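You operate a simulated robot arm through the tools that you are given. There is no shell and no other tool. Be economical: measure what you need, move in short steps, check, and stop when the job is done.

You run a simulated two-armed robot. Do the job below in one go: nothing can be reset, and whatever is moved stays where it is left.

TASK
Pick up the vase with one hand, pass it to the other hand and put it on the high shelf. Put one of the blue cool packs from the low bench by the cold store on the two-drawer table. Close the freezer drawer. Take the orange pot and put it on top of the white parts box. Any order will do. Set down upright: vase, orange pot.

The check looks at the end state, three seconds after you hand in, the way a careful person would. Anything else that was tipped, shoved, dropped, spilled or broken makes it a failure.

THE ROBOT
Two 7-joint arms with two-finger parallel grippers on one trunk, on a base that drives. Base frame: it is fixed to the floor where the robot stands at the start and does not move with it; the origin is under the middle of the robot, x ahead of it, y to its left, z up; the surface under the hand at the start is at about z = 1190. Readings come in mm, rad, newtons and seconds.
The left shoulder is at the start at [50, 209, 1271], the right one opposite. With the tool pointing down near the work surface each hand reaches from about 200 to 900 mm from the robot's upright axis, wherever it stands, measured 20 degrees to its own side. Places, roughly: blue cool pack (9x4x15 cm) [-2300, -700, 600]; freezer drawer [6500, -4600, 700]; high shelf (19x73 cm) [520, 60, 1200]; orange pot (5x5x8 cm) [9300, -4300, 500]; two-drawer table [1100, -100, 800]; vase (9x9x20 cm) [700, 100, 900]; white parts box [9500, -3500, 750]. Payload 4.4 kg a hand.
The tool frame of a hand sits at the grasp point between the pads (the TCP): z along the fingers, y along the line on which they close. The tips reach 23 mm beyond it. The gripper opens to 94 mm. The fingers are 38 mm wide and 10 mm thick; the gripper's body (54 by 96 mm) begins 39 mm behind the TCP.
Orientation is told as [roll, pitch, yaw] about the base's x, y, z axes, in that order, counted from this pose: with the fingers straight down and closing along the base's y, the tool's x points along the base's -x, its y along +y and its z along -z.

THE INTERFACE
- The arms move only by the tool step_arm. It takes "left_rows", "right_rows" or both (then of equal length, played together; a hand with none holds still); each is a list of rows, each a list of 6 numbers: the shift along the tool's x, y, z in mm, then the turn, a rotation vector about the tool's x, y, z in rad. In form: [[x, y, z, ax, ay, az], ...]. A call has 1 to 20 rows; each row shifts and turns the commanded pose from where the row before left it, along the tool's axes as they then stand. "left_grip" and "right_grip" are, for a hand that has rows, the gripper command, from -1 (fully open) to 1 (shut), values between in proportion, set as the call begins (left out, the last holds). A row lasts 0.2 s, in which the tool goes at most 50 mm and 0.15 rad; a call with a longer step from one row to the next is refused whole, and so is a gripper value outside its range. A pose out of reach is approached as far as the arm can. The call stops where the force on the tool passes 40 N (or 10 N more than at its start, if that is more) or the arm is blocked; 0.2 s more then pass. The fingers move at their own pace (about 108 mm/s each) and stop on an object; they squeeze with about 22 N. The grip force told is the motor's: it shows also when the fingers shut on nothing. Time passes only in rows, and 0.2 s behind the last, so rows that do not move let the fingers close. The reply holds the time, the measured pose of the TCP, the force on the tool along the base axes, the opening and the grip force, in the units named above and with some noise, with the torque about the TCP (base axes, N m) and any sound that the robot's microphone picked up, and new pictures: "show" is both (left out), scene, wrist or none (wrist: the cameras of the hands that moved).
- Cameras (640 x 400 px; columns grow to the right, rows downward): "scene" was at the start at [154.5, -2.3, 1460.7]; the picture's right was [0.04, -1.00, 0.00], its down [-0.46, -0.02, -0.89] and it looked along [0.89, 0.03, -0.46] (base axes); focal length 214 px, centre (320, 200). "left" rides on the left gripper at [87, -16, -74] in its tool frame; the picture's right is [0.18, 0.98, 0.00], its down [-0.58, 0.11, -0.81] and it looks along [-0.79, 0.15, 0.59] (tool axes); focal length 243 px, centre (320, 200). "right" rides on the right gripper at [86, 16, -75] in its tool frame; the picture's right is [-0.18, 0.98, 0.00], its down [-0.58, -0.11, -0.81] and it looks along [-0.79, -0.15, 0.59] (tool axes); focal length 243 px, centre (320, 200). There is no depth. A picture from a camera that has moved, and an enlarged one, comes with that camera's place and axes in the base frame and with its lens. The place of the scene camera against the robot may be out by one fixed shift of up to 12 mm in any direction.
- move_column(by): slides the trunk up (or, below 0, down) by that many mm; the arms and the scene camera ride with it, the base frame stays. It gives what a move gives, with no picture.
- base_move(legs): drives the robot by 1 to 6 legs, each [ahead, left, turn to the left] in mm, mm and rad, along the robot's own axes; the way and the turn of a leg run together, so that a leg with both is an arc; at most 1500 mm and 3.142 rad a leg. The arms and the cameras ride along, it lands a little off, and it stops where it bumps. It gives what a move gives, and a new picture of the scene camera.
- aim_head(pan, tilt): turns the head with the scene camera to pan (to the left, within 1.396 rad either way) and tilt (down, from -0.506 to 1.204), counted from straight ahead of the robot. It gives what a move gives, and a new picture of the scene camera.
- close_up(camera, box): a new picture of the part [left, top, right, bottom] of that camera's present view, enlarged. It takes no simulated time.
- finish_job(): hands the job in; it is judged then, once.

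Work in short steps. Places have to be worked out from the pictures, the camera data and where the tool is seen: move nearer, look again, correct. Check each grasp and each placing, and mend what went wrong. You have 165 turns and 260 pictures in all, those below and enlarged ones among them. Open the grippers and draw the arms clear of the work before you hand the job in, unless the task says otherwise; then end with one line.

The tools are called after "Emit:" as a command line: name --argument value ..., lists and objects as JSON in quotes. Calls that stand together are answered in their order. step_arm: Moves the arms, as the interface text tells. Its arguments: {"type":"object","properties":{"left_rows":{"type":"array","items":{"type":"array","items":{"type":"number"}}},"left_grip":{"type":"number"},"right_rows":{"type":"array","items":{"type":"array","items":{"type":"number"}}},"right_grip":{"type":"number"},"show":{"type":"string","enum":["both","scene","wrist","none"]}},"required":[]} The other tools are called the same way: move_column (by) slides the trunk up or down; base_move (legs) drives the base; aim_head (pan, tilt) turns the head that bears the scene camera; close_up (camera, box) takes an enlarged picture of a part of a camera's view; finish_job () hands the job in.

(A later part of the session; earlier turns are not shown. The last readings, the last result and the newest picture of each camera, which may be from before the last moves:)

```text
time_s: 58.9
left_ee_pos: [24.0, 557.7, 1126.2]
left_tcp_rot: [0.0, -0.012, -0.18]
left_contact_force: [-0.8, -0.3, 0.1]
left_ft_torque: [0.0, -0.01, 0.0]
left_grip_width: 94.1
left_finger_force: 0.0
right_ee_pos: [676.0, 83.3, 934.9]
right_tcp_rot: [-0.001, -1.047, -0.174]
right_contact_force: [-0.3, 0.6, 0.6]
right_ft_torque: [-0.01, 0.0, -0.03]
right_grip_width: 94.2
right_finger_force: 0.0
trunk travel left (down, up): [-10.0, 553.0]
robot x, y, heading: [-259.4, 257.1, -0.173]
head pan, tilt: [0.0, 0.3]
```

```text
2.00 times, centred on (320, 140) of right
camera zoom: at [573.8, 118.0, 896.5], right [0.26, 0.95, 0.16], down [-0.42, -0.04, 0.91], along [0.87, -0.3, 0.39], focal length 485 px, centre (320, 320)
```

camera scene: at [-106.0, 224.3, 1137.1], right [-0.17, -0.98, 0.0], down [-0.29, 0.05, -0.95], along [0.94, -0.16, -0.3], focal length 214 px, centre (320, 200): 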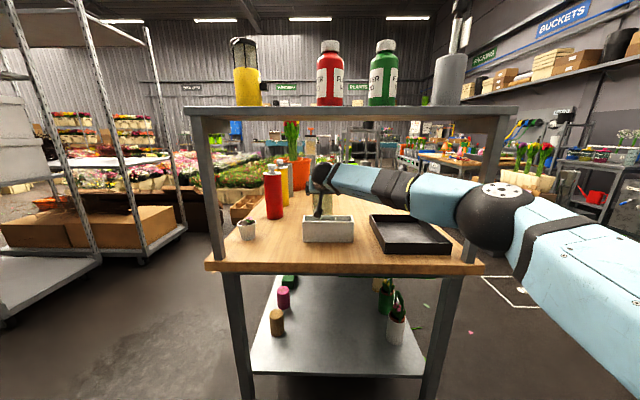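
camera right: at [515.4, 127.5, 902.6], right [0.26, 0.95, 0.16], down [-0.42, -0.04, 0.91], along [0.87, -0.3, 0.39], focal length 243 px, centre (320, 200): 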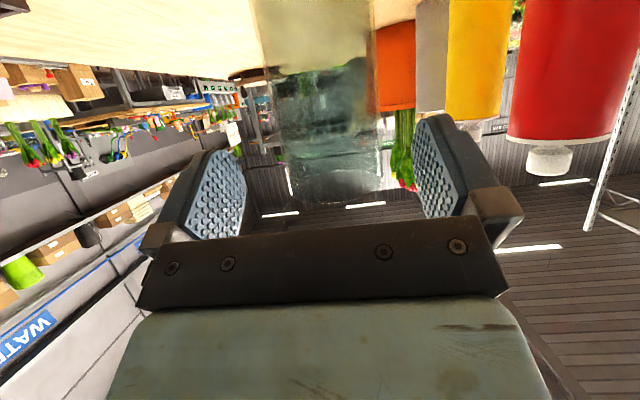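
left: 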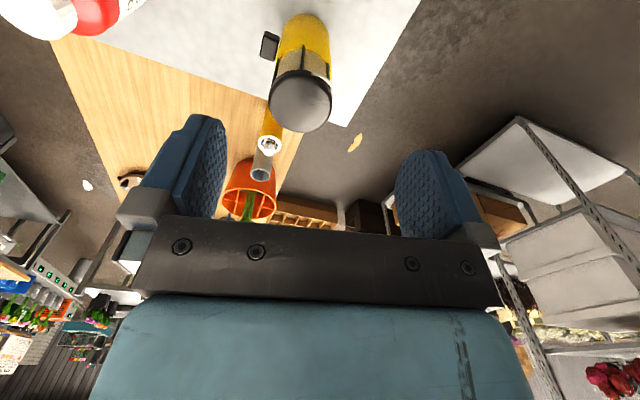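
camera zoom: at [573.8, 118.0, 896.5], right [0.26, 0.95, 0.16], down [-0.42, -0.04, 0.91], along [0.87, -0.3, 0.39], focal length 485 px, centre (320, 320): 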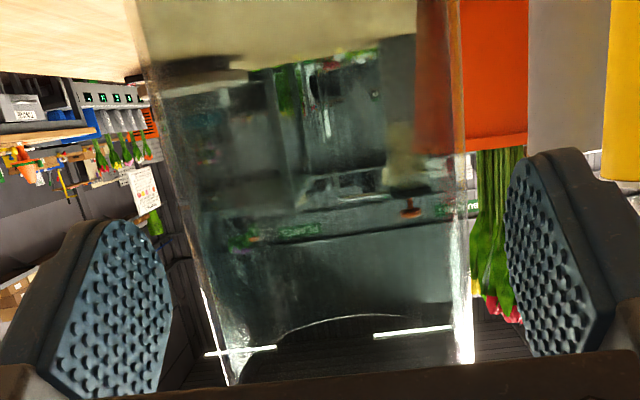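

By projection the vase axis is centred to within 1 mm and the tips are level with it. Advancing 28 mm more, then closing.

Emit:
step_arm --right_rows '[[-4.5, -0.3, 8, 0, 0, 0], [-4.5, 0, 8, 0, 0, 0], [-4.5, 0, 8, 0, 0, 0]]' --show "wrist"

```text
time_s: 59.7
left_ee_pos: [23.8, 556.6, 1126.1]
left_tcp_rot: [0.001, -0.012, -0.18]
left_contact_force: [-0.1, 1.0, -0.4]
left_ft_torque: [-0.01, -0.01, 0.03]
left_grip_width: 94.1
left_finger_force: 0.2
right_ee_pos: [683.0, 74.5, 929.0]
right_tcp_rot: [0.0, -1.048, -0.174]
right_contact_force: [-0.4, -0.8, 0.2]
right_ft_torque: [-0.01, -0.01, -0.02]
right_grip_width: 93.9
right_finger_force: 0.0
right hand out of reach, approached as far as the arm can: row 1, 2, 3
trunk travel left (down, up): [-10.0, 553.0]
robot x, y, heading: [-259.7, 257.2, -0.173]
head pan, tilt: [0.0, 0.3]
camera right: at [580.1, 108.6, 890.6], right [0.26, 0.95, 0.16], down [-0.42, -0.04, 0.91], along [0.87, -0.3, 0.39], focal length 243 px, centre (320, 200)
```

right: 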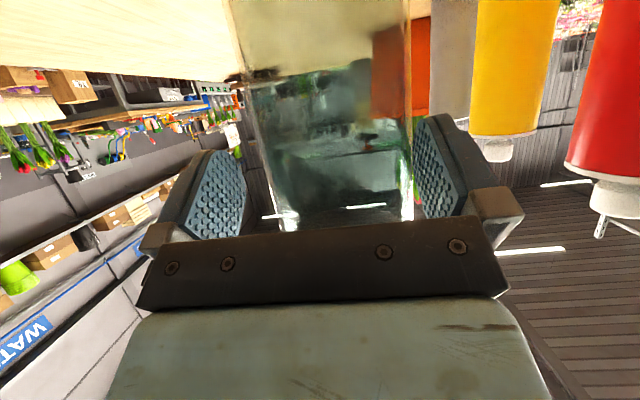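

Out of reach again with a sideways drift; I step back to the previous pose plus some slack and drive 40 mm forward.

Emit:
step_arm --right_rows '[[4.5, 0.3, -8, 0, 0, 0], [4.5, 0, -8, 0, 0, 0], [4.5, 0, -8, 0, 0, 0], [4.5, 0, -8, 0, 0, 0], [5, 0, -8.7, 0, 0, 0], [5, 0, -8.7, 0, 0, 0]]' --show "none"

Emit:
base_move --legs '[[45, 0, 0]]'

Emit:
close_up --camera "right" --box '[160, 40, 480, 240]'

```text
time_s: 61.1
left_ee_pos: [23.3, 557.8, 1125.5]
left_tcp_rot: [0.002, -0.014, -0.181]
left_contact_force: [-1.5, -0.1, -0.3]
left_ft_torque: [0.03, -0.02, 0.01]
left_grip_width: 94.0
left_finger_force: 0.0
right_ee_pos: [627.2, 83.9, 928.5]
right_tcp_rot: [0.001, -1.05, -0.177]
right_contact_force: [0.5, -0.7, 0.8]
right_ft_torque: [0.02, 0.0, 0.01]
right_grip_width: 94.0
right_finger_force: 0.1
trunk travel left (down, up): [-10.0, 553.0]
robot x, y, heading: [-265.6, 255.6, -0.174]
head pan, tilt: [0.0, 0.3]
```

```text
time_s: 62.0
left_ee_pos: [68.2, 548.5, 1125.4]
left_tcp_rot: [-0.002, -0.012, -0.179]
left_contact_force: [0.3, 0.0, 0.0]
left_ft_torque: [-0.03, 0.02, -0.01]
left_grip_width: 93.9
left_finger_force: 0.0
right_ee_pos: [672.0, 77.3, 928.4]
right_tcp_rot: [0.001, -1.048, -0.174]
right_contact_force: [0.5, -0.4, -1.1]
right_ft_torque: [0.0, -0.03, 0.01]
right_grip_width: 93.9
right_finger_force: 0.1
trunk travel left (down, up): [-10.0, 553.0]
robot x, y, heading: [-217.1, 250.6, -0.172]
head pan, tilt: [0.0, 0.3]
camera scene: at [-61.9, 216.7, 1137.1], right [-0.17, -0.99, 0.0], down [-0.29, 0.05, -0.95], along [0.94, -0.16, -0.3], focal length 214 px, centre (320, 200)
```

scene: 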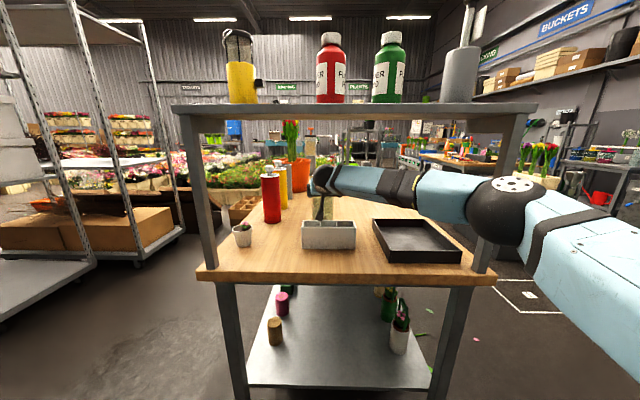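

```text
2.00 times, centred on (320, 140) of right
camera zoom: at [569.1, 111.4, 889.9], right [0.26, 0.95, 0.16], down [-0.42, -0.04, 0.91], along [0.87, -0.3, 0.39], focal length 485 px, centre (320, 320)
```

zoom: 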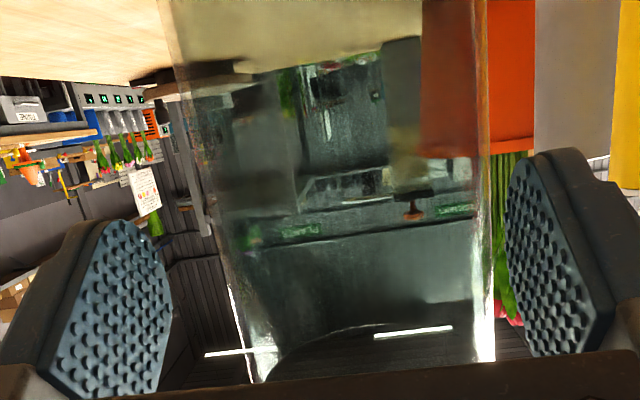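

Vase is 7 mm to the left of the hand axis now; I correct, lift a little and advance 32 mm.

Emit:
step_arm --right_rows '[[-2.6, 4, -1.5, 0, 0, 0], [-2.6, 3, -1.5, 0, 0, 0], [-4, 0, 7, 0, 0, 0], [-4, 0, 7, 0, 0, 0], [-4, 0, 7, 0, 0, 0], [-4, 0, 7, 0, 0, 0]]' --show "none"

Emit:
close_up --camera "right" --box '[160, 40, 480, 240]'

```text
time_s: 63.4
left_ee_pos: [68.0, 549.2, 1125.8]
left_tcp_rot: [0.001, -0.014, -0.177]
left_contact_force: [0.8, -0.4, -0.3]
left_ft_torque: [0.05, 0.02, -0.02]
left_grip_width: 93.8
left_finger_force: 0.2
right_ee_pos: [704.6, 78.6, 935.6]
right_tcp_rot: [0.0, -1.047, -0.175]
right_contact_force: [-0.3, 0.1, -0.2]
right_ft_torque: [-0.07, 0.01, 0.0]
right_grip_width: 93.9
right_finger_force: 0.0
trunk travel left (down, up): [-10.0, 553.0]
robot x, y, heading: [-217.0, 249.9, -0.174]
head pan, tilt: [0.0, 0.3]
```

```text
2.00 times, centred on (320, 140) of right
camera zoom: at [601.6, 113.0, 896.7], right [0.26, 0.95, 0.16], down [-0.42, -0.04, 0.91], along [0.87, -0.3, 0.39], focal length 485 px, centre (320, 320)
```

zoom: 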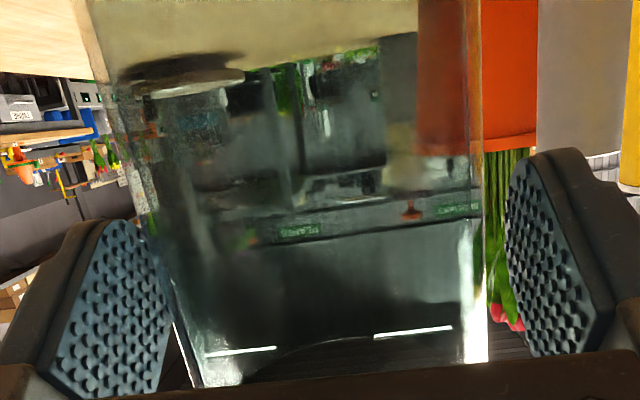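

Nearly centred (2 mm). I correct that and close.

Emit:
step_arm --right_rows '[[-1, 2, 2, 0, 0, 0]]' --show "none"

Emit:
step_arm --right_rows '[[0, 0, 0, 0, 0, 0], [0, 0, 0, 0, 0, 0], [0, 0, 0, 0, 0, 0], [0, 0, 0, 0, 0, 0]]' --right_grip 1 --show "wrist"

```text
time_s: 63.8
left_ee_pos: [67.2, 549.4, 1125.4]
left_tcp_rot: [0.001, -0.012, -0.177]
left_contact_force: [0.2, -1.3, -0.1]
left_ft_torque: [0.02, -0.01, -0.02]
left_grip_width: 93.9
left_finger_force: 0.0
right_ee_pos: [706.4, 80.6, 934.6]
right_tcp_rot: [0.0, -1.047, -0.173]
right_contact_force: [0.2, -0.8, 0.0]
right_ft_torque: [-0.03, -0.03, 0.02]
right_grip_width: 94.1
right_finger_force: 0.1
trunk travel left (down, up): [-10.0, 553.0]
robot x, y, heading: [-216.5, 248.8, -0.171]
head pan, tilt: [0.0, 0.3]
```

```text
time_s: 64.8
left_ee_pos: [67.2, 548.8, 1125.6]
left_tcp_rot: [0.001, -0.012, -0.178]
left_contact_force: [-0.5, 0.0, 1.0]
left_ft_torque: [0.04, 0.01, -0.03]
left_grip_width: 94.0
left_finger_force: 0.0
right_ee_pos: [707.4, 79.9, 935.4]
right_tcp_rot: [-0.001, -1.048, -0.173]
right_contact_force: [-0.7, -0.6, 0.0]
right_ft_torque: [0.06, -0.06, 0.03]
right_grip_width: 82.4
right_finger_force: 23.0
trunk travel left (down, up): [-10.0, 553.0]
robot x, y, heading: [-218.1, 248.9, -0.177]
head pan, tilt: [0.0, 0.3]
camera right: at [604.0, 114.6, 896.9], right [0.26, 0.95, 0.16], down [-0.42, -0.04, 0.91], along [0.87, -0.3, 0.39], focal length 243 px, centre (320, 200)
```

right: 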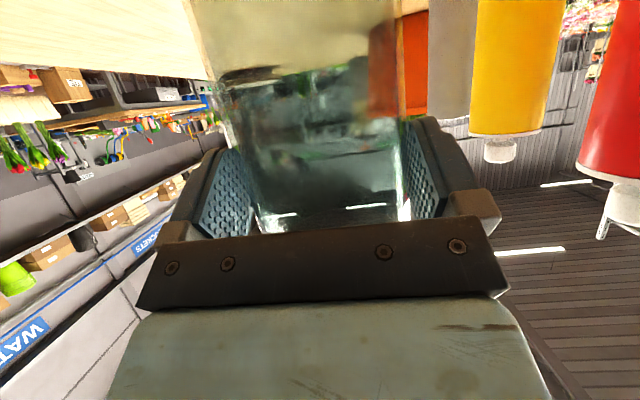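

Gripped (82 mm, 23 N). I lift straight up 60 mm and look.

Emit:
step_arm --right_rows '[[-13, 0, -7.5, 0, 0, 0], [-13, 0, -7.5, 0, 0, 0], [-13, 0, -7.5, 0, 0, 0], [-13, 0, -7.5, 0, 0, 0]]' --show "none"

Emit:
close_up --camera "scene" --box '[160, 90, 540, 300]'

```text
time_s: 65.8
left_ee_pos: [68.3, 548.4, 1125.8]
left_tcp_rot: [-0.002, -0.013, -0.179]
left_contact_force: [0.7, -0.4, -0.2]
left_ft_torque: [-0.06, 0.04, 0.02]
left_grip_width: 94.0
left_finger_force: 0.1
right_ee_pos: [707.1, 80.3, 995.9]
right_tcp_rot: [0.0, -1.048, -0.173]
right_contact_force: [0.1, 0.0, -3.8]
right_ft_torque: [0.0, 0.08, -0.02]
right_grip_width: 82.6
right_finger_force: 21.9
trunk travel left (down, up): [-10.0, 553.0]
robot x, y, heading: [-217.9, 248.7, -0.17]
head pan, tilt: [0.0, 0.3]
```

```text
1.68 times, centred on (350, 195) of scene
camera zoom: at [-62.3, 216.7, 1137.1], right [-0.17, -0.99, 0.0], down [-0.29, 0.05, -0.96], along [0.94, -0.16, -0.3], focal length 361 px, centre (270, 208)
```

zoom: 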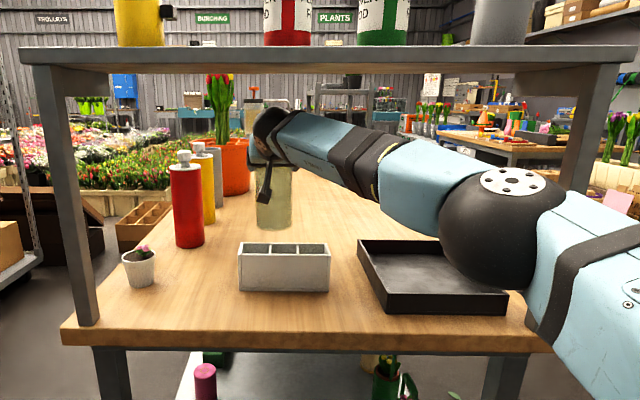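

Held, weighing ~0.4 kg. The vase bottom (~865) doesn't yet clear the white tray (~878), and the wrist is near the shelf underside, so I go right, over the lower black tray, in stages.

Emit:
step_arm --right_rows '[[-4, -40, -2.5, 0, 0, 0], [-2, -40, -1, 0, 0, 0]]' --show "none"

Emit:
close_up --camera "scene" --box '[160, 90, 540, 300]'

```text
time_s: 66.4
left_ee_pos: [68.4, 548.7, 1125.4]
left_tcp_rot: [0.0, -0.011, -0.178]
left_contact_force: [0.9, -0.3, -0.9]
left_ft_torque: [0.02, 0.0, -0.02]
left_grip_width: 94.0
left_finger_force: 0.1
right_ee_pos: [692.7, 1.0, 1001.5]
right_tcp_rot: [0.001, -1.047, -0.174]
right_contact_force: [0.1, 1.0, -3.2]
right_ft_torque: [-0.01, 0.04, 0.0]
right_grip_width: 82.6
right_finger_force: 22.0
trunk travel left (down, up): [-10.0, 553.0]
robot x, y, heading: [-214.0, 248.5, -0.174]
head pan, tilt: [0.0, 0.3]
```

```text
1.68 times, centred on (350, 195) of scene
camera zoom: at [-62.3, 216.0, 1137.1], right [-0.17, -0.99, 0.0], down [-0.29, 0.05, -0.96], along [0.94, -0.16, -0.3], focal length 361 px, centre (270, 208)
```

zoom: 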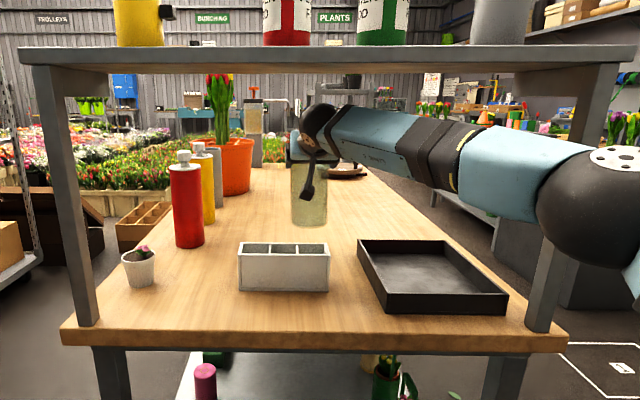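

The elbow swings out toward the post, so I turn the base 0.1 rad right instead (which also draws the elbow back).

Emit:
base_move --legs '[[0, 0, -0.1]]'

Emit:
close_up --camera "scene" --box '[160, 90, 540, 300]'

```text
time_s: 67.3
left_ee_pos: [97.2, 519.4, 1124.6]
left_tcp_rot: [0.0, -0.012, -0.278]
left_contact_force: [-0.8, -0.4, 0.6]
left_ft_torque: [0.0, 0.02, -0.02]
left_grip_width: 94.0
left_finger_force: 0.1
right_ee_pos: [664.5, -89.1, 1001.0]
right_tcp_rot: [0.001, -1.048, -0.275]
right_contact_force: [-1.0, -1.0, -3.7]
right_ft_torque: [0.03, 0.04, -0.02]
right_grip_width: 82.7
right_finger_force: 22.4
trunk travel left (down, up): [-10.0, 553.0]
robot x, y, heading: [-216.0, 250.3, -0.269]
head pan, tilt: [0.0, 0.3]
camera scene: at [-65.7, 200.6, 1137.1], right [-0.27, -0.96, 0.0], down [-0.29, 0.08, -0.95], along [0.92, -0.26, -0.3], focal length 214 px, centre (320, 200)
```

scene: 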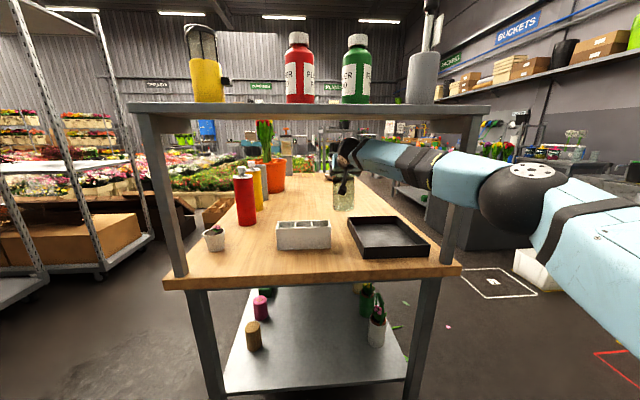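

```text
1.68 times, centred on (350, 195) of scene
camera zoom: at [-65.7, 200.6, 1137.1], right [-0.27, -0.96, 0.0], down [-0.29, 0.08, -0.95], along [0.92, -0.26, -0.3], focal length 361 px, centre (270, 208)
```

zoom: 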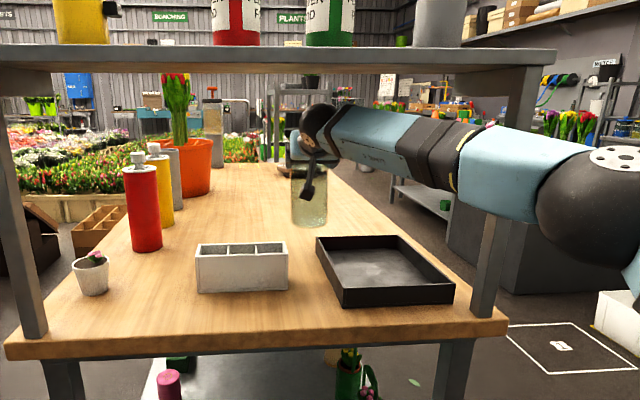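

Path over the black tray is clear and the forearm is on the near side of the post. Driving straight back along the table.

Emit:
base_move --legs '[[-150, -15, 0], [-180, -18, 0]]'

```text
time_s: 69.8
left_ee_pos: [-231.8, 576.3, 1125.4]
left_tcp_rot: [-0.002, -0.013, -0.281]
left_contact_force: [-0.8, 0.4, 0.4]
left_ft_torque: [0.02, -0.03, 0.02]
left_grip_width: 93.7
left_finger_force: 0.0
right_ee_pos: [334.1, -31.6, 1002.5]
right_tcp_rot: [0.002, -1.047, -0.277]
right_contact_force: [0.4, 0.2, -3.8]
right_ft_torque: [0.07, 0.08, 0.0]
right_grip_width: 82.4
right_finger_force: 22.3
trunk travel left (down, up): [-10.0, 553.0]
robot x, y, heading: [-546.5, 307.2, -0.274]
head pan, tilt: [0.0, 0.3]
camera scene: at [-394.9, 258.6, 1137.3], right [-0.27, -0.96, 0.0], down [-0.28, 0.08, -0.96], along [0.92, -0.26, -0.3], focal length 214 px, centre (320, 200)
```

scene: 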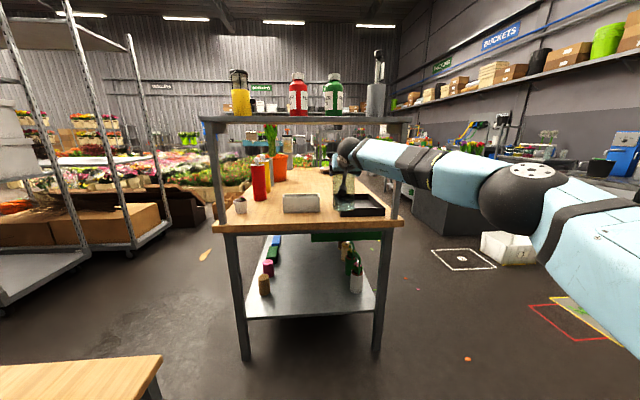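

Vase is out in front of the table. I retract the right arm to bring the vase to about 550 mm in front of the robot for the handover.

Emit:
step_arm --right_rows '[[19.5, 3, -33.8, 0, 0, 0], [19.5, 3, -33.8, 0, 0, 0], [19.5, 3, -33.8, 0, 0, 0], [19.5, 3, -33.8, 0, 0, 0], [19.5, 3, -33.8, 0, 0, 0], [19.5, 3, -33.8, 0, 0, 0], [19.5, 3, -33.8, 0, 0, 0], [19.5, 3, -33.8, 0, 0, 0], [19.5, 3, -33.8, 0, 0, 0]]' --left_rows '[[0, 0, 0, 0, 0, 0.15], [0, 0, 0, 0, 0, 0.15], [0, 0, 0, 0, 0, 0.15], [0, 0, 0, 0, 0, 0.15], [0, 0, 0, 0, 0, 0.15], [0, 0, 0, 0, 0, 0.15], [0, 0, 0, 0, 0, 0.15], [0, 0, 0, 0, 0, 0.15], [0, 0, 0, 0, 0, 0.15]]' --show "scene"

```text
time_s: 71.8
left_ee_pos: [-232.1, 576.3, 1125.9]
left_tcp_rot: [0.011, -0.004, -1.633]
left_contact_force: [-1.3, 0.9, -0.6]
left_ft_torque: [-0.02, -0.01, 0.0]
left_grip_width: 94.0
left_finger_force: 0.1
right_ee_pos: [3.5, 88.4, 1001.8]
right_tcp_rot: [0.001, -1.047, -0.277]
right_contact_force: [1.2, -0.3, -4.0]
right_ft_torque: [0.02, 0.08, 0.01]
right_grip_width: 82.4
right_finger_force: 22.2
trunk travel left (down, up): [-10.0, 553.0]
robot x, y, heading: [-547.3, 307.4, -0.275]
head pan, tilt: [0.0, 0.3]
camera scene: at [-394.8, 258.8, 1137.3], right [-0.27, -0.96, 0.0], down [-0.28, 0.08, -0.96], along [0.92, -0.26, -0.3], focal length 214 px, centre (320, 200)
```

scene: 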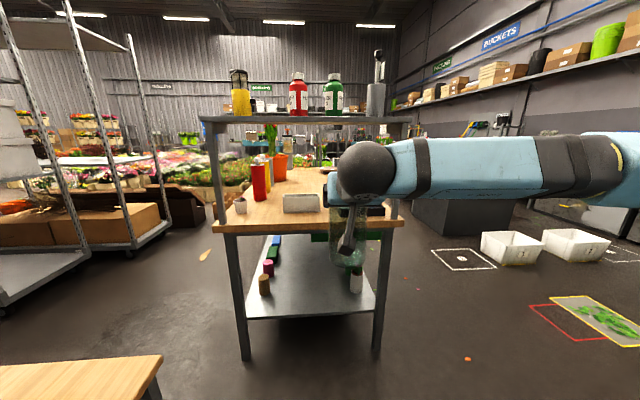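

Vase now at about 590 ahead, −60 right. I bring the left hand forward and turn it to point right with a 20° droop.

Emit:
step_arm --left_rows '[[-9, 41, 0, 0, 0, 0.15], [-2, 42, 0, 0, 0, 0.063], [0, 42, 0, 0, 0, 0], [0, 42, 0, 0, 0, 0], [0, 42, 0, 0, 0, 0], [0, 42, 0, 0, 0, 0], [0, 0, 0, 0, -0.15, 0], [0, 0, 0, 0, -0.15, 0], [0, 0, 0, 0, -0.15, 0], [0, 0, 0, 0, -0.15, 0], [0, 0, 0, 0, -0.15, 0], [0, 0, 0, 0, -0.15, 0], [0, 0, 0, 0, -0.15, 0], [0, 0, 0, 0, -0.15, 0], [0, 0, 0, 0, -0.022, 0]]'

```text
time_s: 75.0
left_ee_pos: [11.6, 508.6, 1128.4]
left_tcp_rot: [0.036, -1.225, -1.878]
left_contact_force: [-0.3, 0.2, 0.0]
left_ft_torque: [0.0, -0.01, -0.01]
left_grip_width: 93.8
left_finger_force: 0.1
right_ee_pos: [4.1, 89.4, 1001.6]
right_tcp_rot: [0.0, -1.048, -0.278]
right_contact_force: [-0.2, 0.8, -3.6]
right_ft_torque: [0.04, 0.11, 0.0]
right_grip_width: 82.4
right_finger_force: 22.4
trunk travel left (down, up): [-10.0, 553.0]
robot x, y, heading: [-542.1, 306.2, -0.279]
head pan, tilt: [0.0, 0.3]
camera scene: at [-394.6, 258.5, 1137.2], right [-0.27, -0.96, 0.0], down [-0.28, 0.08, -0.96], along [0.92, -0.26, -0.3], focal length 214 px, centre (320, 200)
camera left: at [23.6, 610.7, 1072.1], right [0.97, -0.2, -0.16], down [0.25, 0.51, 0.82], along [-0.09, -0.83, 0.55], focal length 243 px, centre (320, 200)
```

scene: 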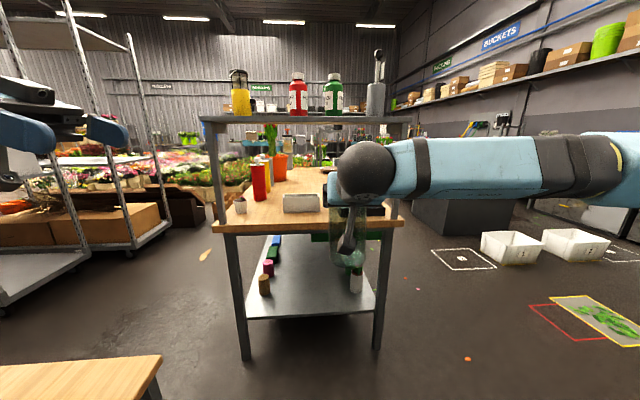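
left: 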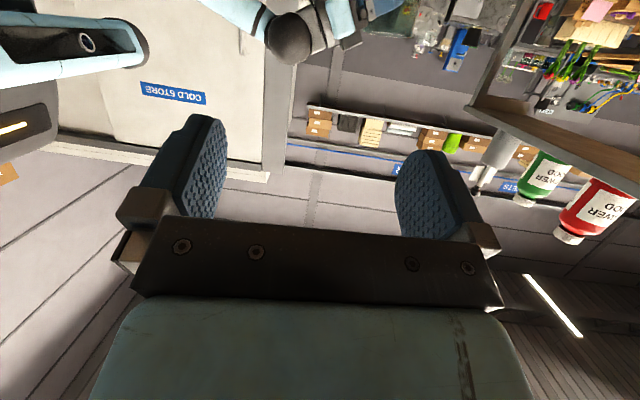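

Left hand is oriented. I move it to 150 mm short of the vase, 85 mm below the right hand's grip height.

Emit:
step_arm --left_rows '[[14.1, 14.9, 38.3, 0, 0, 0], [14.1, 14.9, 38.3, 0, 0, 0], [14.1, 14.9, 38.3, 0, 0, 0], [14.1, 14.9, 38.3, 0, 0, 0], [14.1, 14.9, 38.3, 0, 0, 0], [14.1, 14.9, 38.3, 0, 0, 0], [14.1, 14.9, 38.3, 0, 0, 0], [14.1, 14.9, 38.3, 0, 0, 0]]'

```text
time_s: 76.8
left_ee_pos: [62.0, 235.0, 918.2]
left_tcp_rot: [0.039, -1.221, -1.877]
left_contact_force: [0.0, 0.1, -0.1]
left_ft_torque: [0.0, -0.01, 0.02]
left_grip_width: 94.0
left_finger_force: 0.1
right_ee_pos: [4.6, 88.4, 1000.3]
right_tcp_rot: [0.001, -1.046, -0.277]
right_contact_force: [0.3, 0.2, -3.4]
right_ft_torque: [0.04, 0.05, -0.02]
right_grip_width: 82.4
right_finger_force: 22.5
trunk travel left (down, up): [-10.0, 553.0]
robot x, y, heading: [-549.7, 309.7, -0.274]
head pan, tilt: [0.0, 0.3]
camera scene: at [-394.4, 258.3, 1137.2], right [-0.27, -0.96, 0.0], down [-0.29, 0.08, -0.96], along [0.92, -0.26, -0.3], focal length 214 px, centre (320, 200)
camera left: at [74.5, 337.1, 862.1], right [0.97, -0.2, -0.16], down [0.24, 0.51, 0.82], along [-0.09, -0.83, 0.54], focal length 243 px, centre (320, 200)
```

scene: 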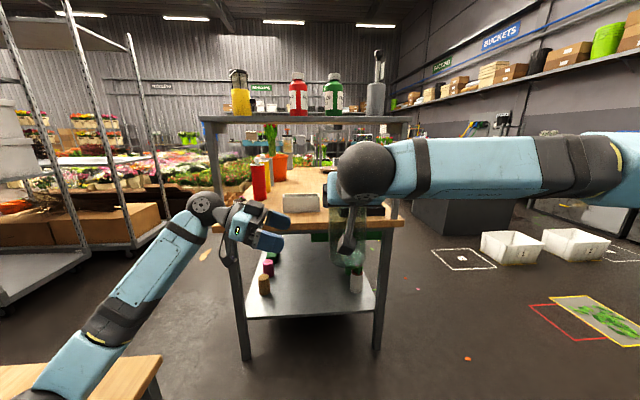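
left: 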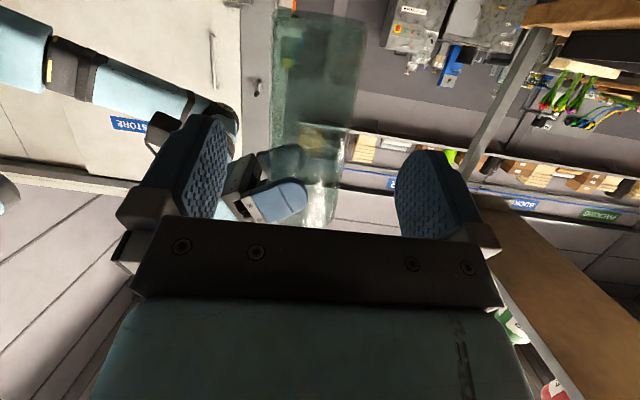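

The vase sits centred between the left fingers (~2 mm off). I advance 100 mm, 8 mm lower.

Emit:
step_arm --left_rows '[[-6, 1, 26, 0, 0, 0], [-6, 1, 26, 0, 0, 0], [-7.5, 0, 21, 0, 0, 0], [-7.5, 0, 21, 0, 0, 0]]' --show "wrist"

Emit:
close_up --camera "left" --box '[160, 20, 480, 220]'

```text
time_s: 77.8
left_ee_pos: [37.3, 140.5, 911.7]
left_tcp_rot: [0.037, -1.22, -1.879]
left_contact_force: [-0.2, 0.7, 0.8]
left_ft_torque: [0.01, -0.02, -0.01]
left_grip_width: 94.0
left_finger_force: 0.0
right_ee_pos: [4.6, 88.6, 1002.0]
right_tcp_rot: [-0.001, -1.047, -0.278]
right_contact_force: [-0.5, -0.4, -4.4]
right_ft_torque: [0.02, 0.08, 0.02]
right_grip_width: 82.4
right_finger_force: 22.6
trunk travel left (down, up): [-10.0, 553.0]
robot x, y, heading: [-545.5, 308.3, -0.276]
head pan, tilt: [0.0, 0.3]
camera left: at [49.7, 242.3, 854.9], right [0.97, -0.2, -0.16], down [0.25, 0.51, 0.82], along [-0.09, -0.83, 0.54], focal length 243 px, centre (320, 200)
```

left: 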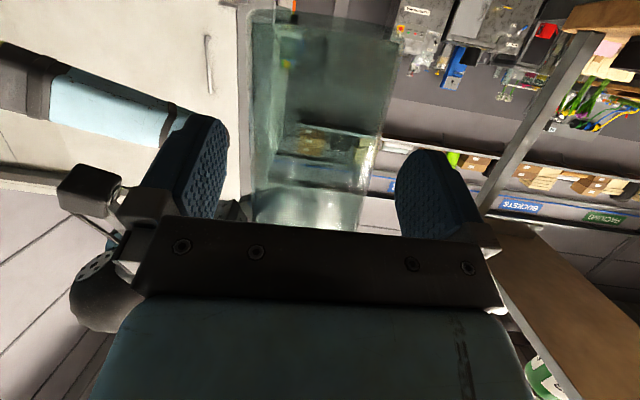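

```text
2.00 times, centred on (320, 120) of left
camera zoom: at [49.7, 242.3, 854.9], right [0.97, -0.2, -0.16], down [0.25, 0.51, 0.82], along [-0.09, -0.83, 0.54], focal length 485 px, centre (320, 360)
```

zoom: 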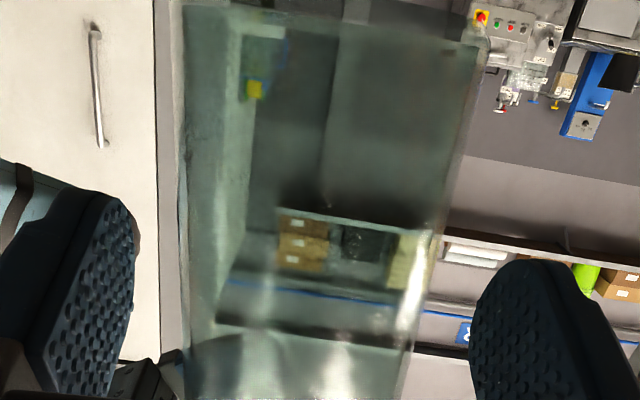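

Perfectly centred. Advance the remaining 52 mm slowly.

Emit:
step_arm --left_rows '[[-4.4, 0, 12.2, 0, 0, 0], [-4.4, 0, 12.2, 0, 0, 0], [-4.4, 0, 12.2, 0, 0, 0], [-4.4, 0, 12.2, 0, 0, 0]]' --show "wrist"

```text
time_s: 78.8
left_ee_pos: [25.7, 92.8, 912.3]
left_tcp_rot: [0.028, -1.221, -1.864]
left_contact_force: [12.7, 36.0, -16.1]
left_ft_torque: [-2.54, 1.16, 0.57]
left_grip_width: 94.1
left_finger_force: 0.1
right_ee_pos: [5.3, 86.6, 1003.3]
right_tcp_rot: [-0.001, -1.05, -0.286]
right_contact_force: [-13.3, -34.5, 12.1]
right_ft_torque: [-0.6, -0.38, -1.24]
right_grip_width: 82.8
right_finger_force: 22.4
trunk travel left (down, up): [-10.0, 553.0]
robot x, y, heading: [-539.1, 308.7, -0.274]
head pan, tilt: [0.0, 0.3]
camera left: at [37.9, 194.9, 854.2], right [0.97, -0.2, -0.16], down [0.24, 0.51, 0.82], along [-0.08, -0.84, 0.54], focal length 243 px, centre (320, 200)
```

left: 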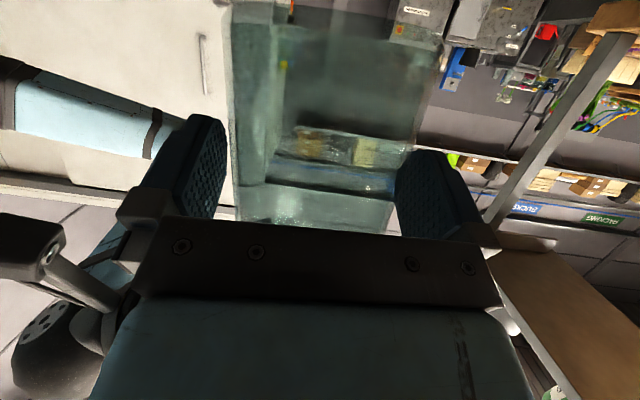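

Light contact between the hands (36 N); I'm within ~6 mm of the axis, enough. I back off 8 mm and close the left gripper.

Emit:
step_arm --left_rows '[[2.7, 0, -7.5, 0, 0, 0], [1.7, 0, -4.7, 0, 0, 0]]' --show "none"

Emit:
step_arm --left_rows '[[0, 0, 0, 0, 0, 0], [0, 0, 0, 0, 0, 0], [0, 0, 0, 0, 0, 0]]' --left_grip 1 --show "wrist"

```text
time_s: 79.4
left_ee_pos: [25.2, 103.1, 911.8]
left_tcp_rot: [0.036, -1.222, -1.878]
left_contact_force: [-1.8, -6.3, -14.1]
left_ft_torque: [-0.07, -0.08, 0.05]
left_grip_width: 94.2
left_finger_force: 0.0
right_ee_pos: [4.2, 90.9, 1002.0]
right_tcp_rot: [0.003, -1.047, -0.275]
right_contact_force: [1.8, 6.0, 9.5]
right_ft_torque: [0.81, -0.29, 0.07]
right_grip_width: 82.3
right_finger_force: 22.4
trunk travel left (down, up): [-10.0, 553.0]
robot x, y, heading: [-545.3, 308.8, -0.281]
head pan, tilt: [0.0, 0.3]
```

```text
time_s: 80.2
left_ee_pos: [27.9, 104.5, 912.3]
left_tcp_rot: [0.034, -1.221, -1.875]
left_contact_force: [7.6, -7.8, -9.8]
left_ft_torque: [0.75, 0.79, -0.24]
left_grip_width: 83.1
left_finger_force: 21.4
right_ee_pos: [4.3, 90.4, 1001.2]
right_tcp_rot: [-0.001, -1.048, -0.275]
right_contact_force: [-8.0, 8.7, 6.2]
right_ft_torque: [0.19, -0.21, 0.56]
right_grip_width: 81.4
right_finger_force: 21.9
trunk travel left (down, up): [-10.0, 553.0]
robot x, y, heading: [-547.1, 313.4, -0.275]
head pan, tilt: [0.0, 0.3]
camera left: at [39.7, 205.9, 855.4], right [0.97, -0.2, -0.16], down [0.25, 0.51, 0.82], along [-0.08, -0.83, 0.54], focal length 243 px, centre (320, 200)
```

left: 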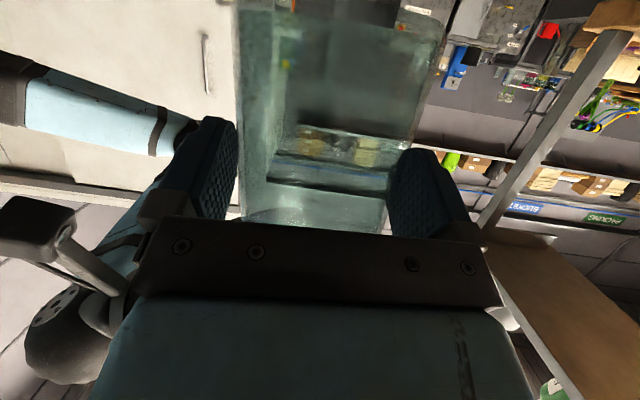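

Left holds (83 mm). I open the right hand and then draw it back along its own axis.

Emit:
step_arm --right_rows '[[0, 0, 0, 0, 0, 0], [0, 0, 0, 0, 0, 0], [0, 0, 0, 0, 0, 0]]' --right_grip -1 --show "none"

Emit:
step_arm --right_rows '[[0, 0, -12, 0, 0, 0], [0, 0, -20, 0, 0, 0], [0, 0, -30, 0, 0, 0], [0, 0, -30, 0, 0, 0], [0, 0, -30, 0, 0, 0], [0, 0, -30, 0, 0, 0]]'

```text
time_s: 81.0
left_ee_pos: [27.9, 105.1, 912.8]
left_tcp_rot: [0.035, -1.223, -1.875]
left_contact_force: [13.6, 13.9, -9.1]
left_ft_torque: [-1.14, 1.43, -0.2]
left_grip_width: 82.1
left_finger_force: 21.5
right_ee_pos: [4.2, 87.9, 1002.4]
right_tcp_rot: [0.0, -1.045, -0.278]
right_contact_force: [-12.9, -14.2, 5.4]
right_ft_torque: [0.08, -0.32, 0.04]
right_grip_width: 88.1
right_finger_force: 0.0
trunk travel left (down, up): [-10.0, 553.0]
robot x, y, heading: [-542.0, 309.6, -0.277]
head pan, tilt: [0.0, 0.3]
```

```text
time_s: 82.4
left_ee_pos: [26.9, 103.7, 913.0]
left_tcp_rot: [0.037, -1.222, -1.879]
left_contact_force: [0.2, 0.2, -4.0]
left_ft_torque: [0.07, -0.01, 0.02]
left_grip_width: 81.6
left_finger_force: 22.0
right_ee_pos: [-124.1, 123.9, 1077.6]
right_tcp_rot: [0.0, -1.047, -0.277]
right_contact_force: [1.0, -0.4, -0.5]
right_ft_torque: [-0.01, 0.01, -0.03]
right_grip_width: 94.2
right_finger_force: 0.2
trunk travel left (down, up): [-10.0, 553.0]
robot x, y, heading: [-542.2, 307.5, -0.277]
head pan, tilt: [0.0, 0.3]
camera scene: at [-394.8, 258.8, 1137.2], right [-0.27, -0.96, 0.0], down [-0.28, 0.08, -0.96], along [0.92, -0.26, -0.3], focal length 214 px, centre (320, 200)
camera right: at [-222.8, 169.1, 1039.0], right [0.36, 0.92, 0.16], down [-0.42, 0.01, 0.91], along [0.83, -0.39, 0.39], focal length 243 px, centre (320, 200)
```

scene: 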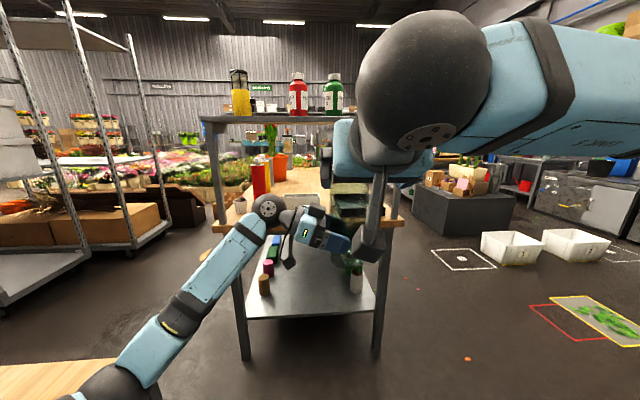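
right: 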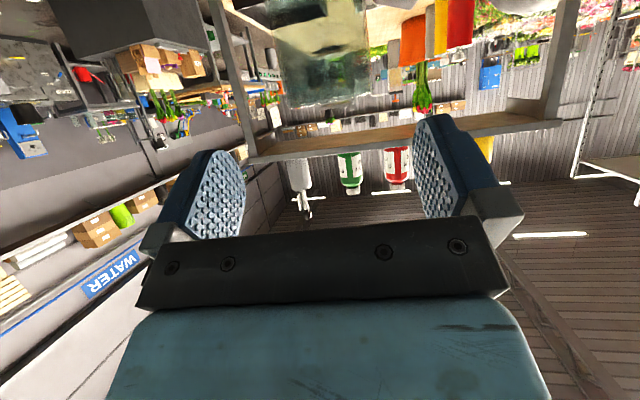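

The left hand holds the vase alone. I move the vase left and the right hand away to the right, unpitching it.

Emit:
step_arm --left_rows '[[13.6, 0, -37.6, 0, 0, 0], [13.6, 0, -37.6, 0, 0, 0], [13.6, 0, -37.6, 0, 0, 0], [13.6, 0, -37.6, 0, 0, 0], [13.6, 0, -37.6, 0, 0, 0], [0, 0, 0, 0, 0, 0], [0, 0, 0, 0, 0, 0]]' --right_rows '[[0, -40, 0, 0, 0.15, 0], [0, -40, 0, 0, 0.15, 0], [0, -40, 0, 0, 0.15, 0], [0, -40, 0, 0, 0.15, 0], [0, -40, 0, 0, 0.15, 0], [0, -20, 0, 0, 0.15, 0], [0, 0, 0, 0, 0.147, 0]]' --show "none"

Emit:
step_arm --left_rows '[[0, 0, 0, -0.14, 0.0019, -0.051], [0, 0, 0, -0.14, 0.0019, -0.051], [0, 0, 0, -0.14, 0.0019, -0.051], [0, 0, 0, -0.14, 0.0019, -0.051], [0, 0, 0, -0.14, 0.0019, -0.051], [0, 0, 0, -0.14, 0.0019, -0.051], [0, 0, 0, -0.14, 0.0019, -0.051], [0, 0, 0, -0.14, 0.0019, -0.051], [0, 0, 0, -0.14, 0.0019, -0.051], [0, 0, 0, -0.14, 0.0019, -0.051], [0, 0, 0, -0.1, 0.0013, -0.036]]' --show "scene"

```text
time_s: 84.0
left_ee_pos: [79.9, 297.8, 912.5]
left_tcp_rot: [0.036, -1.222, -1.878]
left_contact_force: [-0.3, 0.4, -3.3]
left_ft_torque: [0.09, -0.04, -0.02]
left_grip_width: 81.7
left_finger_force: 22.1
right_ee_pos: [-182.7, -87.0, 1078.1]
right_tcp_rot: [0.001, 0.002, -0.276]
right_contact_force: [-0.7, 0.7, 0.2]
right_ft_torque: [0.01, 0.02, 0.0]
right_grip_width: 94.1
right_finger_force: 0.1
trunk travel left (down, up): [-10.0, 553.0]
robot x, y, heading: [-545.4, 310.5, -0.275]
head pan, tilt: [0.0, 0.3]
```

```text
time_s: 86.6
left_ee_pos: [75.8, 308.9, 937.4]
left_tcp_rot: [0.163, -1.258, -0.364]
left_contact_force: [0.1, 0.5, -4.6]
left_ft_torque: [0.02, 0.07, 0.06]
left_grip_width: 81.8
left_finger_force: 21.9
right_ee_pos: [-195.0, -91.5, 1079.5]
right_tcp_rot: [0.018, -0.015, -0.267]
right_contact_force: [-0.1, -0.7, -0.1]
right_ft_torque: [0.01, 0.02, -0.02]
right_grip_width: 94.1
right_finger_force: 0.0
trunk travel left (down, up): [-10.0, 553.0]
robot x, y, heading: [-551.7, 310.0, -0.265]
head pan, tilt: [0.0, 0.3]
stopped in row 11 (left hand): the arm was blocked; the commanded pose is now the measured one
camera scene: at [-411.3, 251.8, 1140.1], right [-0.26, -0.96, -0.02], down [-0.27, 0.09, -0.96], along [0.93, -0.25, -0.28], focal length 214 px, centre (320, 200)
```

scene: 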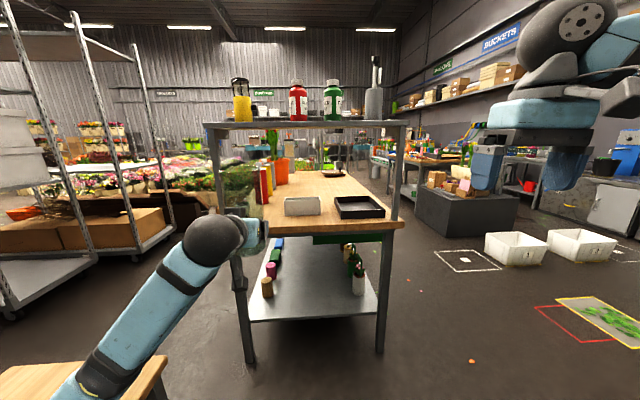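

The left elbow pressed on the stool. I raise the trunk at once to free it (and to get above the shelf height).

Emit:
move_column --by 200

Emit:
aim_head --pan 0.6 --tilt 0.9

```text
time_s: 88.8
left_ee_pos: [86.6, 314.0, 1119.8]
left_tcp_rot: [0.098, -1.238, -0.309]
left_contact_force: [-0.3, 0.2, -3.8]
left_ft_torque: [-0.01, 0.09, 0.0]
left_grip_width: 81.7
left_finger_force: 21.7
right_ee_pos: [-178.6, -81.7, 1277.1]
right_tcp_rot: [0.0, 0.0, -0.269]
right_contact_force: [-0.1, 0.7, 0.2]
right_ft_torque: [0.02, 0.03, 0.02]
right_grip_width: 93.9
right_finger_force: 0.0
trunk travel left (down, up): [-210.0, 353.0]
robot x, y, heading: [-545.2, 311.6, -0.269]
head pan, tilt: [0.0, 0.3]
```

```text
time_s: 89.8
left_ee_pos: [87.6, 314.0, 1120.0]
left_tcp_rot: [0.098, -1.238, -0.31]
left_contact_force: [0.1, 0.0, -3.9]
left_ft_torque: [0.02, 0.12, -0.01]
left_grip_width: 81.6
left_finger_force: 22.2
right_ee_pos: [-179.6, -82.9, 1278.6]
right_tcp_rot: [0.001, -0.001, -0.267]
right_contact_force: [0.5, 0.3, -0.3]
right_ft_torque: [-0.01, 0.0, 0.01]
right_grip_width: 94.0
right_finger_force: 0.0
trunk travel left (down, up): [-210.0, 353.0]
robot x, y, heading: [-544.8, 307.8, -0.269]
head pan, tilt: [0.6, 0.901]
camera scene: at [-412.7, 311.0, 1285.0], right [0.33, -0.95, 0.0], down [-0.74, -0.25, -0.62], along [0.59, 0.2, -0.78], focal length 214 px, centre (320, 200)
```

scene: 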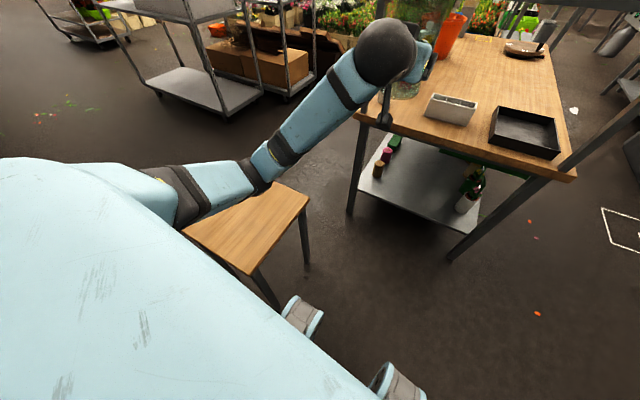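

Stool still stands. I right the hand's roll/pitch to the vase-vertical values, raise the trunk more, and look ahead.

Emit:
step_arm --left_rows '[[0, 0, 0, 0.062, 0.016, 0.002], [0, 0, 0, 0, 0, 0]]' --show "none"

Emit:
move_column --by 190

Emit:
aim_head --pan 0.1 --tilt 0.45

```text
time_s: 90.4
left_ee_pos: [87.0, 313.9, 1121.0]
left_tcp_rot: [0.039, -1.222, -0.312]
left_contact_force: [0.1, 0.9, -2.7]
left_ft_torque: [0.02, 0.12, 0.0]
left_grip_width: 81.5
left_finger_force: 22.2
right_ee_pos: [-178.6, -82.0, 1277.9]
right_tcp_rot: [-0.001, -0.003, -0.269]
right_contact_force: [-0.2, -0.7, 0.1]
right_ft_torque: [0.02, -0.05, 0.0]
right_grip_width: 93.9
right_finger_force: 0.0
trunk travel left (down, up): [-210.0, 353.0]
robot x, y, heading: [-543.9, 306.0, -0.273]
head pan, tilt: [0.6, 0.901]
```

```text
time_s: 92.5
left_ee_pos: [87.6, 314.1, 1311.3]
left_tcp_rot: [0.039, -1.221, -0.309]
left_contact_force: [-0.1, -0.3, -4.2]
left_ft_torque: [0.04, 0.1, 0.02]
left_grip_width: 81.5
left_finger_force: 22.3
right_ee_pos: [-179.6, -81.6, 1467.8]
right_tcp_rot: [0.001, -0.002, -0.267]
right_contact_force: [-0.5, 0.1, -0.4]
right_ft_torque: [0.0, 0.0, 0.03]
right_grip_width: 94.1
right_finger_force: 0.0
trunk travel left (down, up): [-400.0, 163.0]
robot x, y, heading: [-542.6, 308.2, -0.268]
head pan, tilt: [0.6, 0.901]
```

```text
time_s: 93.4
left_ee_pos: [87.8, 314.4, 1310.4]
left_tcp_rot: [0.039, -1.221, -0.31]
left_contact_force: [0.4, -0.1, -4.0]
left_ft_torque: [0.04, 0.1, 0.04]
left_grip_width: 81.4
left_finger_force: 22.4
right_ee_pos: [-178.8, -82.1, 1467.7]
right_tcp_rot: [0.0, -0.002, -0.27]
right_contact_force: [0.1, 0.1, -0.6]
right_ft_torque: [0.02, -0.01, -0.02]
right_grip_width: 94.1
right_finger_force: 0.0
trunk travel left (down, up): [-400.0, 163.0]
robot x, y, heading: [-544.3, 306.8, -0.271]
head pan, tilt: [0.099, 0.45]
camera scene: at [-393.5, 271.1, 1513.2], right [-0.17, -0.99, 0.0], down [-0.43, 0.07, -0.9], along [0.89, -0.15, -0.44], focal length 214 px, centre (320, 200)
```

scene: 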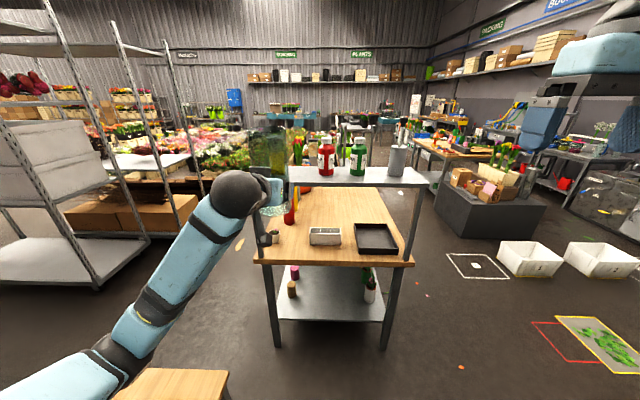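

I'll use the gap between the yellow lantern and the red bottle. I turn square to the shelf and move to a staging position about 250 mm short of it.

Emit:
base_move --legs '[[0, 0, 0.095], [0, -104, 0], [140, 0, 0]]'

Emit:
close_up --camera "scene" --box '[200, 60, 480, 235]'

```text
time_s: 96.4
left_ee_pos: [201.2, 248.2, 1311.9]
left_tcp_rot: [0.039, -1.223, -0.214]
left_contact_force: [0.0, -0.2, -2.6]
left_ft_torque: [-0.01, 0.09, -0.01]
left_grip_width: 81.7
left_finger_force: 22.2
right_ee_pos: [-26.1, -171.6, 1468.8]
right_tcp_rot: [0.001, -0.002, -0.173]
right_contact_force: [0.1, 0.3, 0.1]
right_ft_torque: [0.01, 0.01, 0.0]
right_grip_width: 94.3
right_finger_force: 0.0
trunk travel left (down, up): [-400.0, 163.0]
robot x, y, heading: [-426.5, 185.7, -0.17]
head pan, tilt: [0.099, 0.45]
camera scene: at [-274.0, 159.6, 1513.5], right [-0.07, -1.0, 0.0], down [-0.43, 0.03, -0.9], along [0.9, -0.07, -0.43], focal length 214 px, centre (320, 200)
```

scene: 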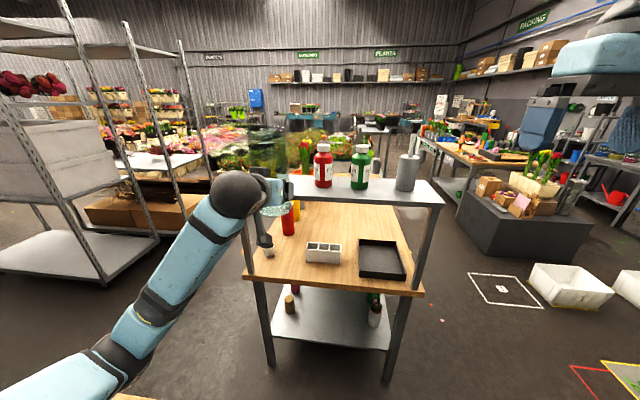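

```text
2.29 times, centred on (340, 148) of scene
camera zoom: at [-274.0, 159.6, 1513.5], right [-0.07, -1.0, 0.0], down [-0.43, 0.03, -0.9], along [0.9, -0.07, -0.43], focal length 490 px, centre (274, 320)
```

zoom: 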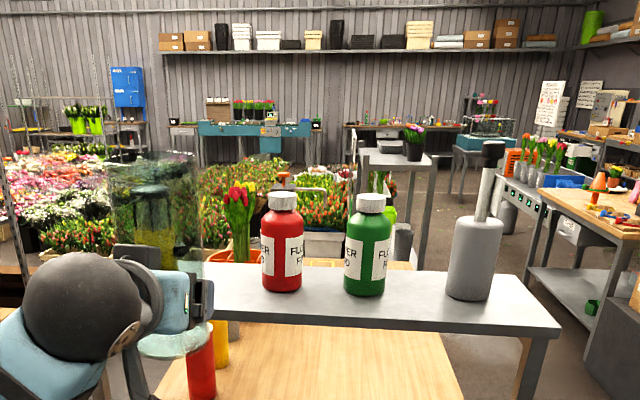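

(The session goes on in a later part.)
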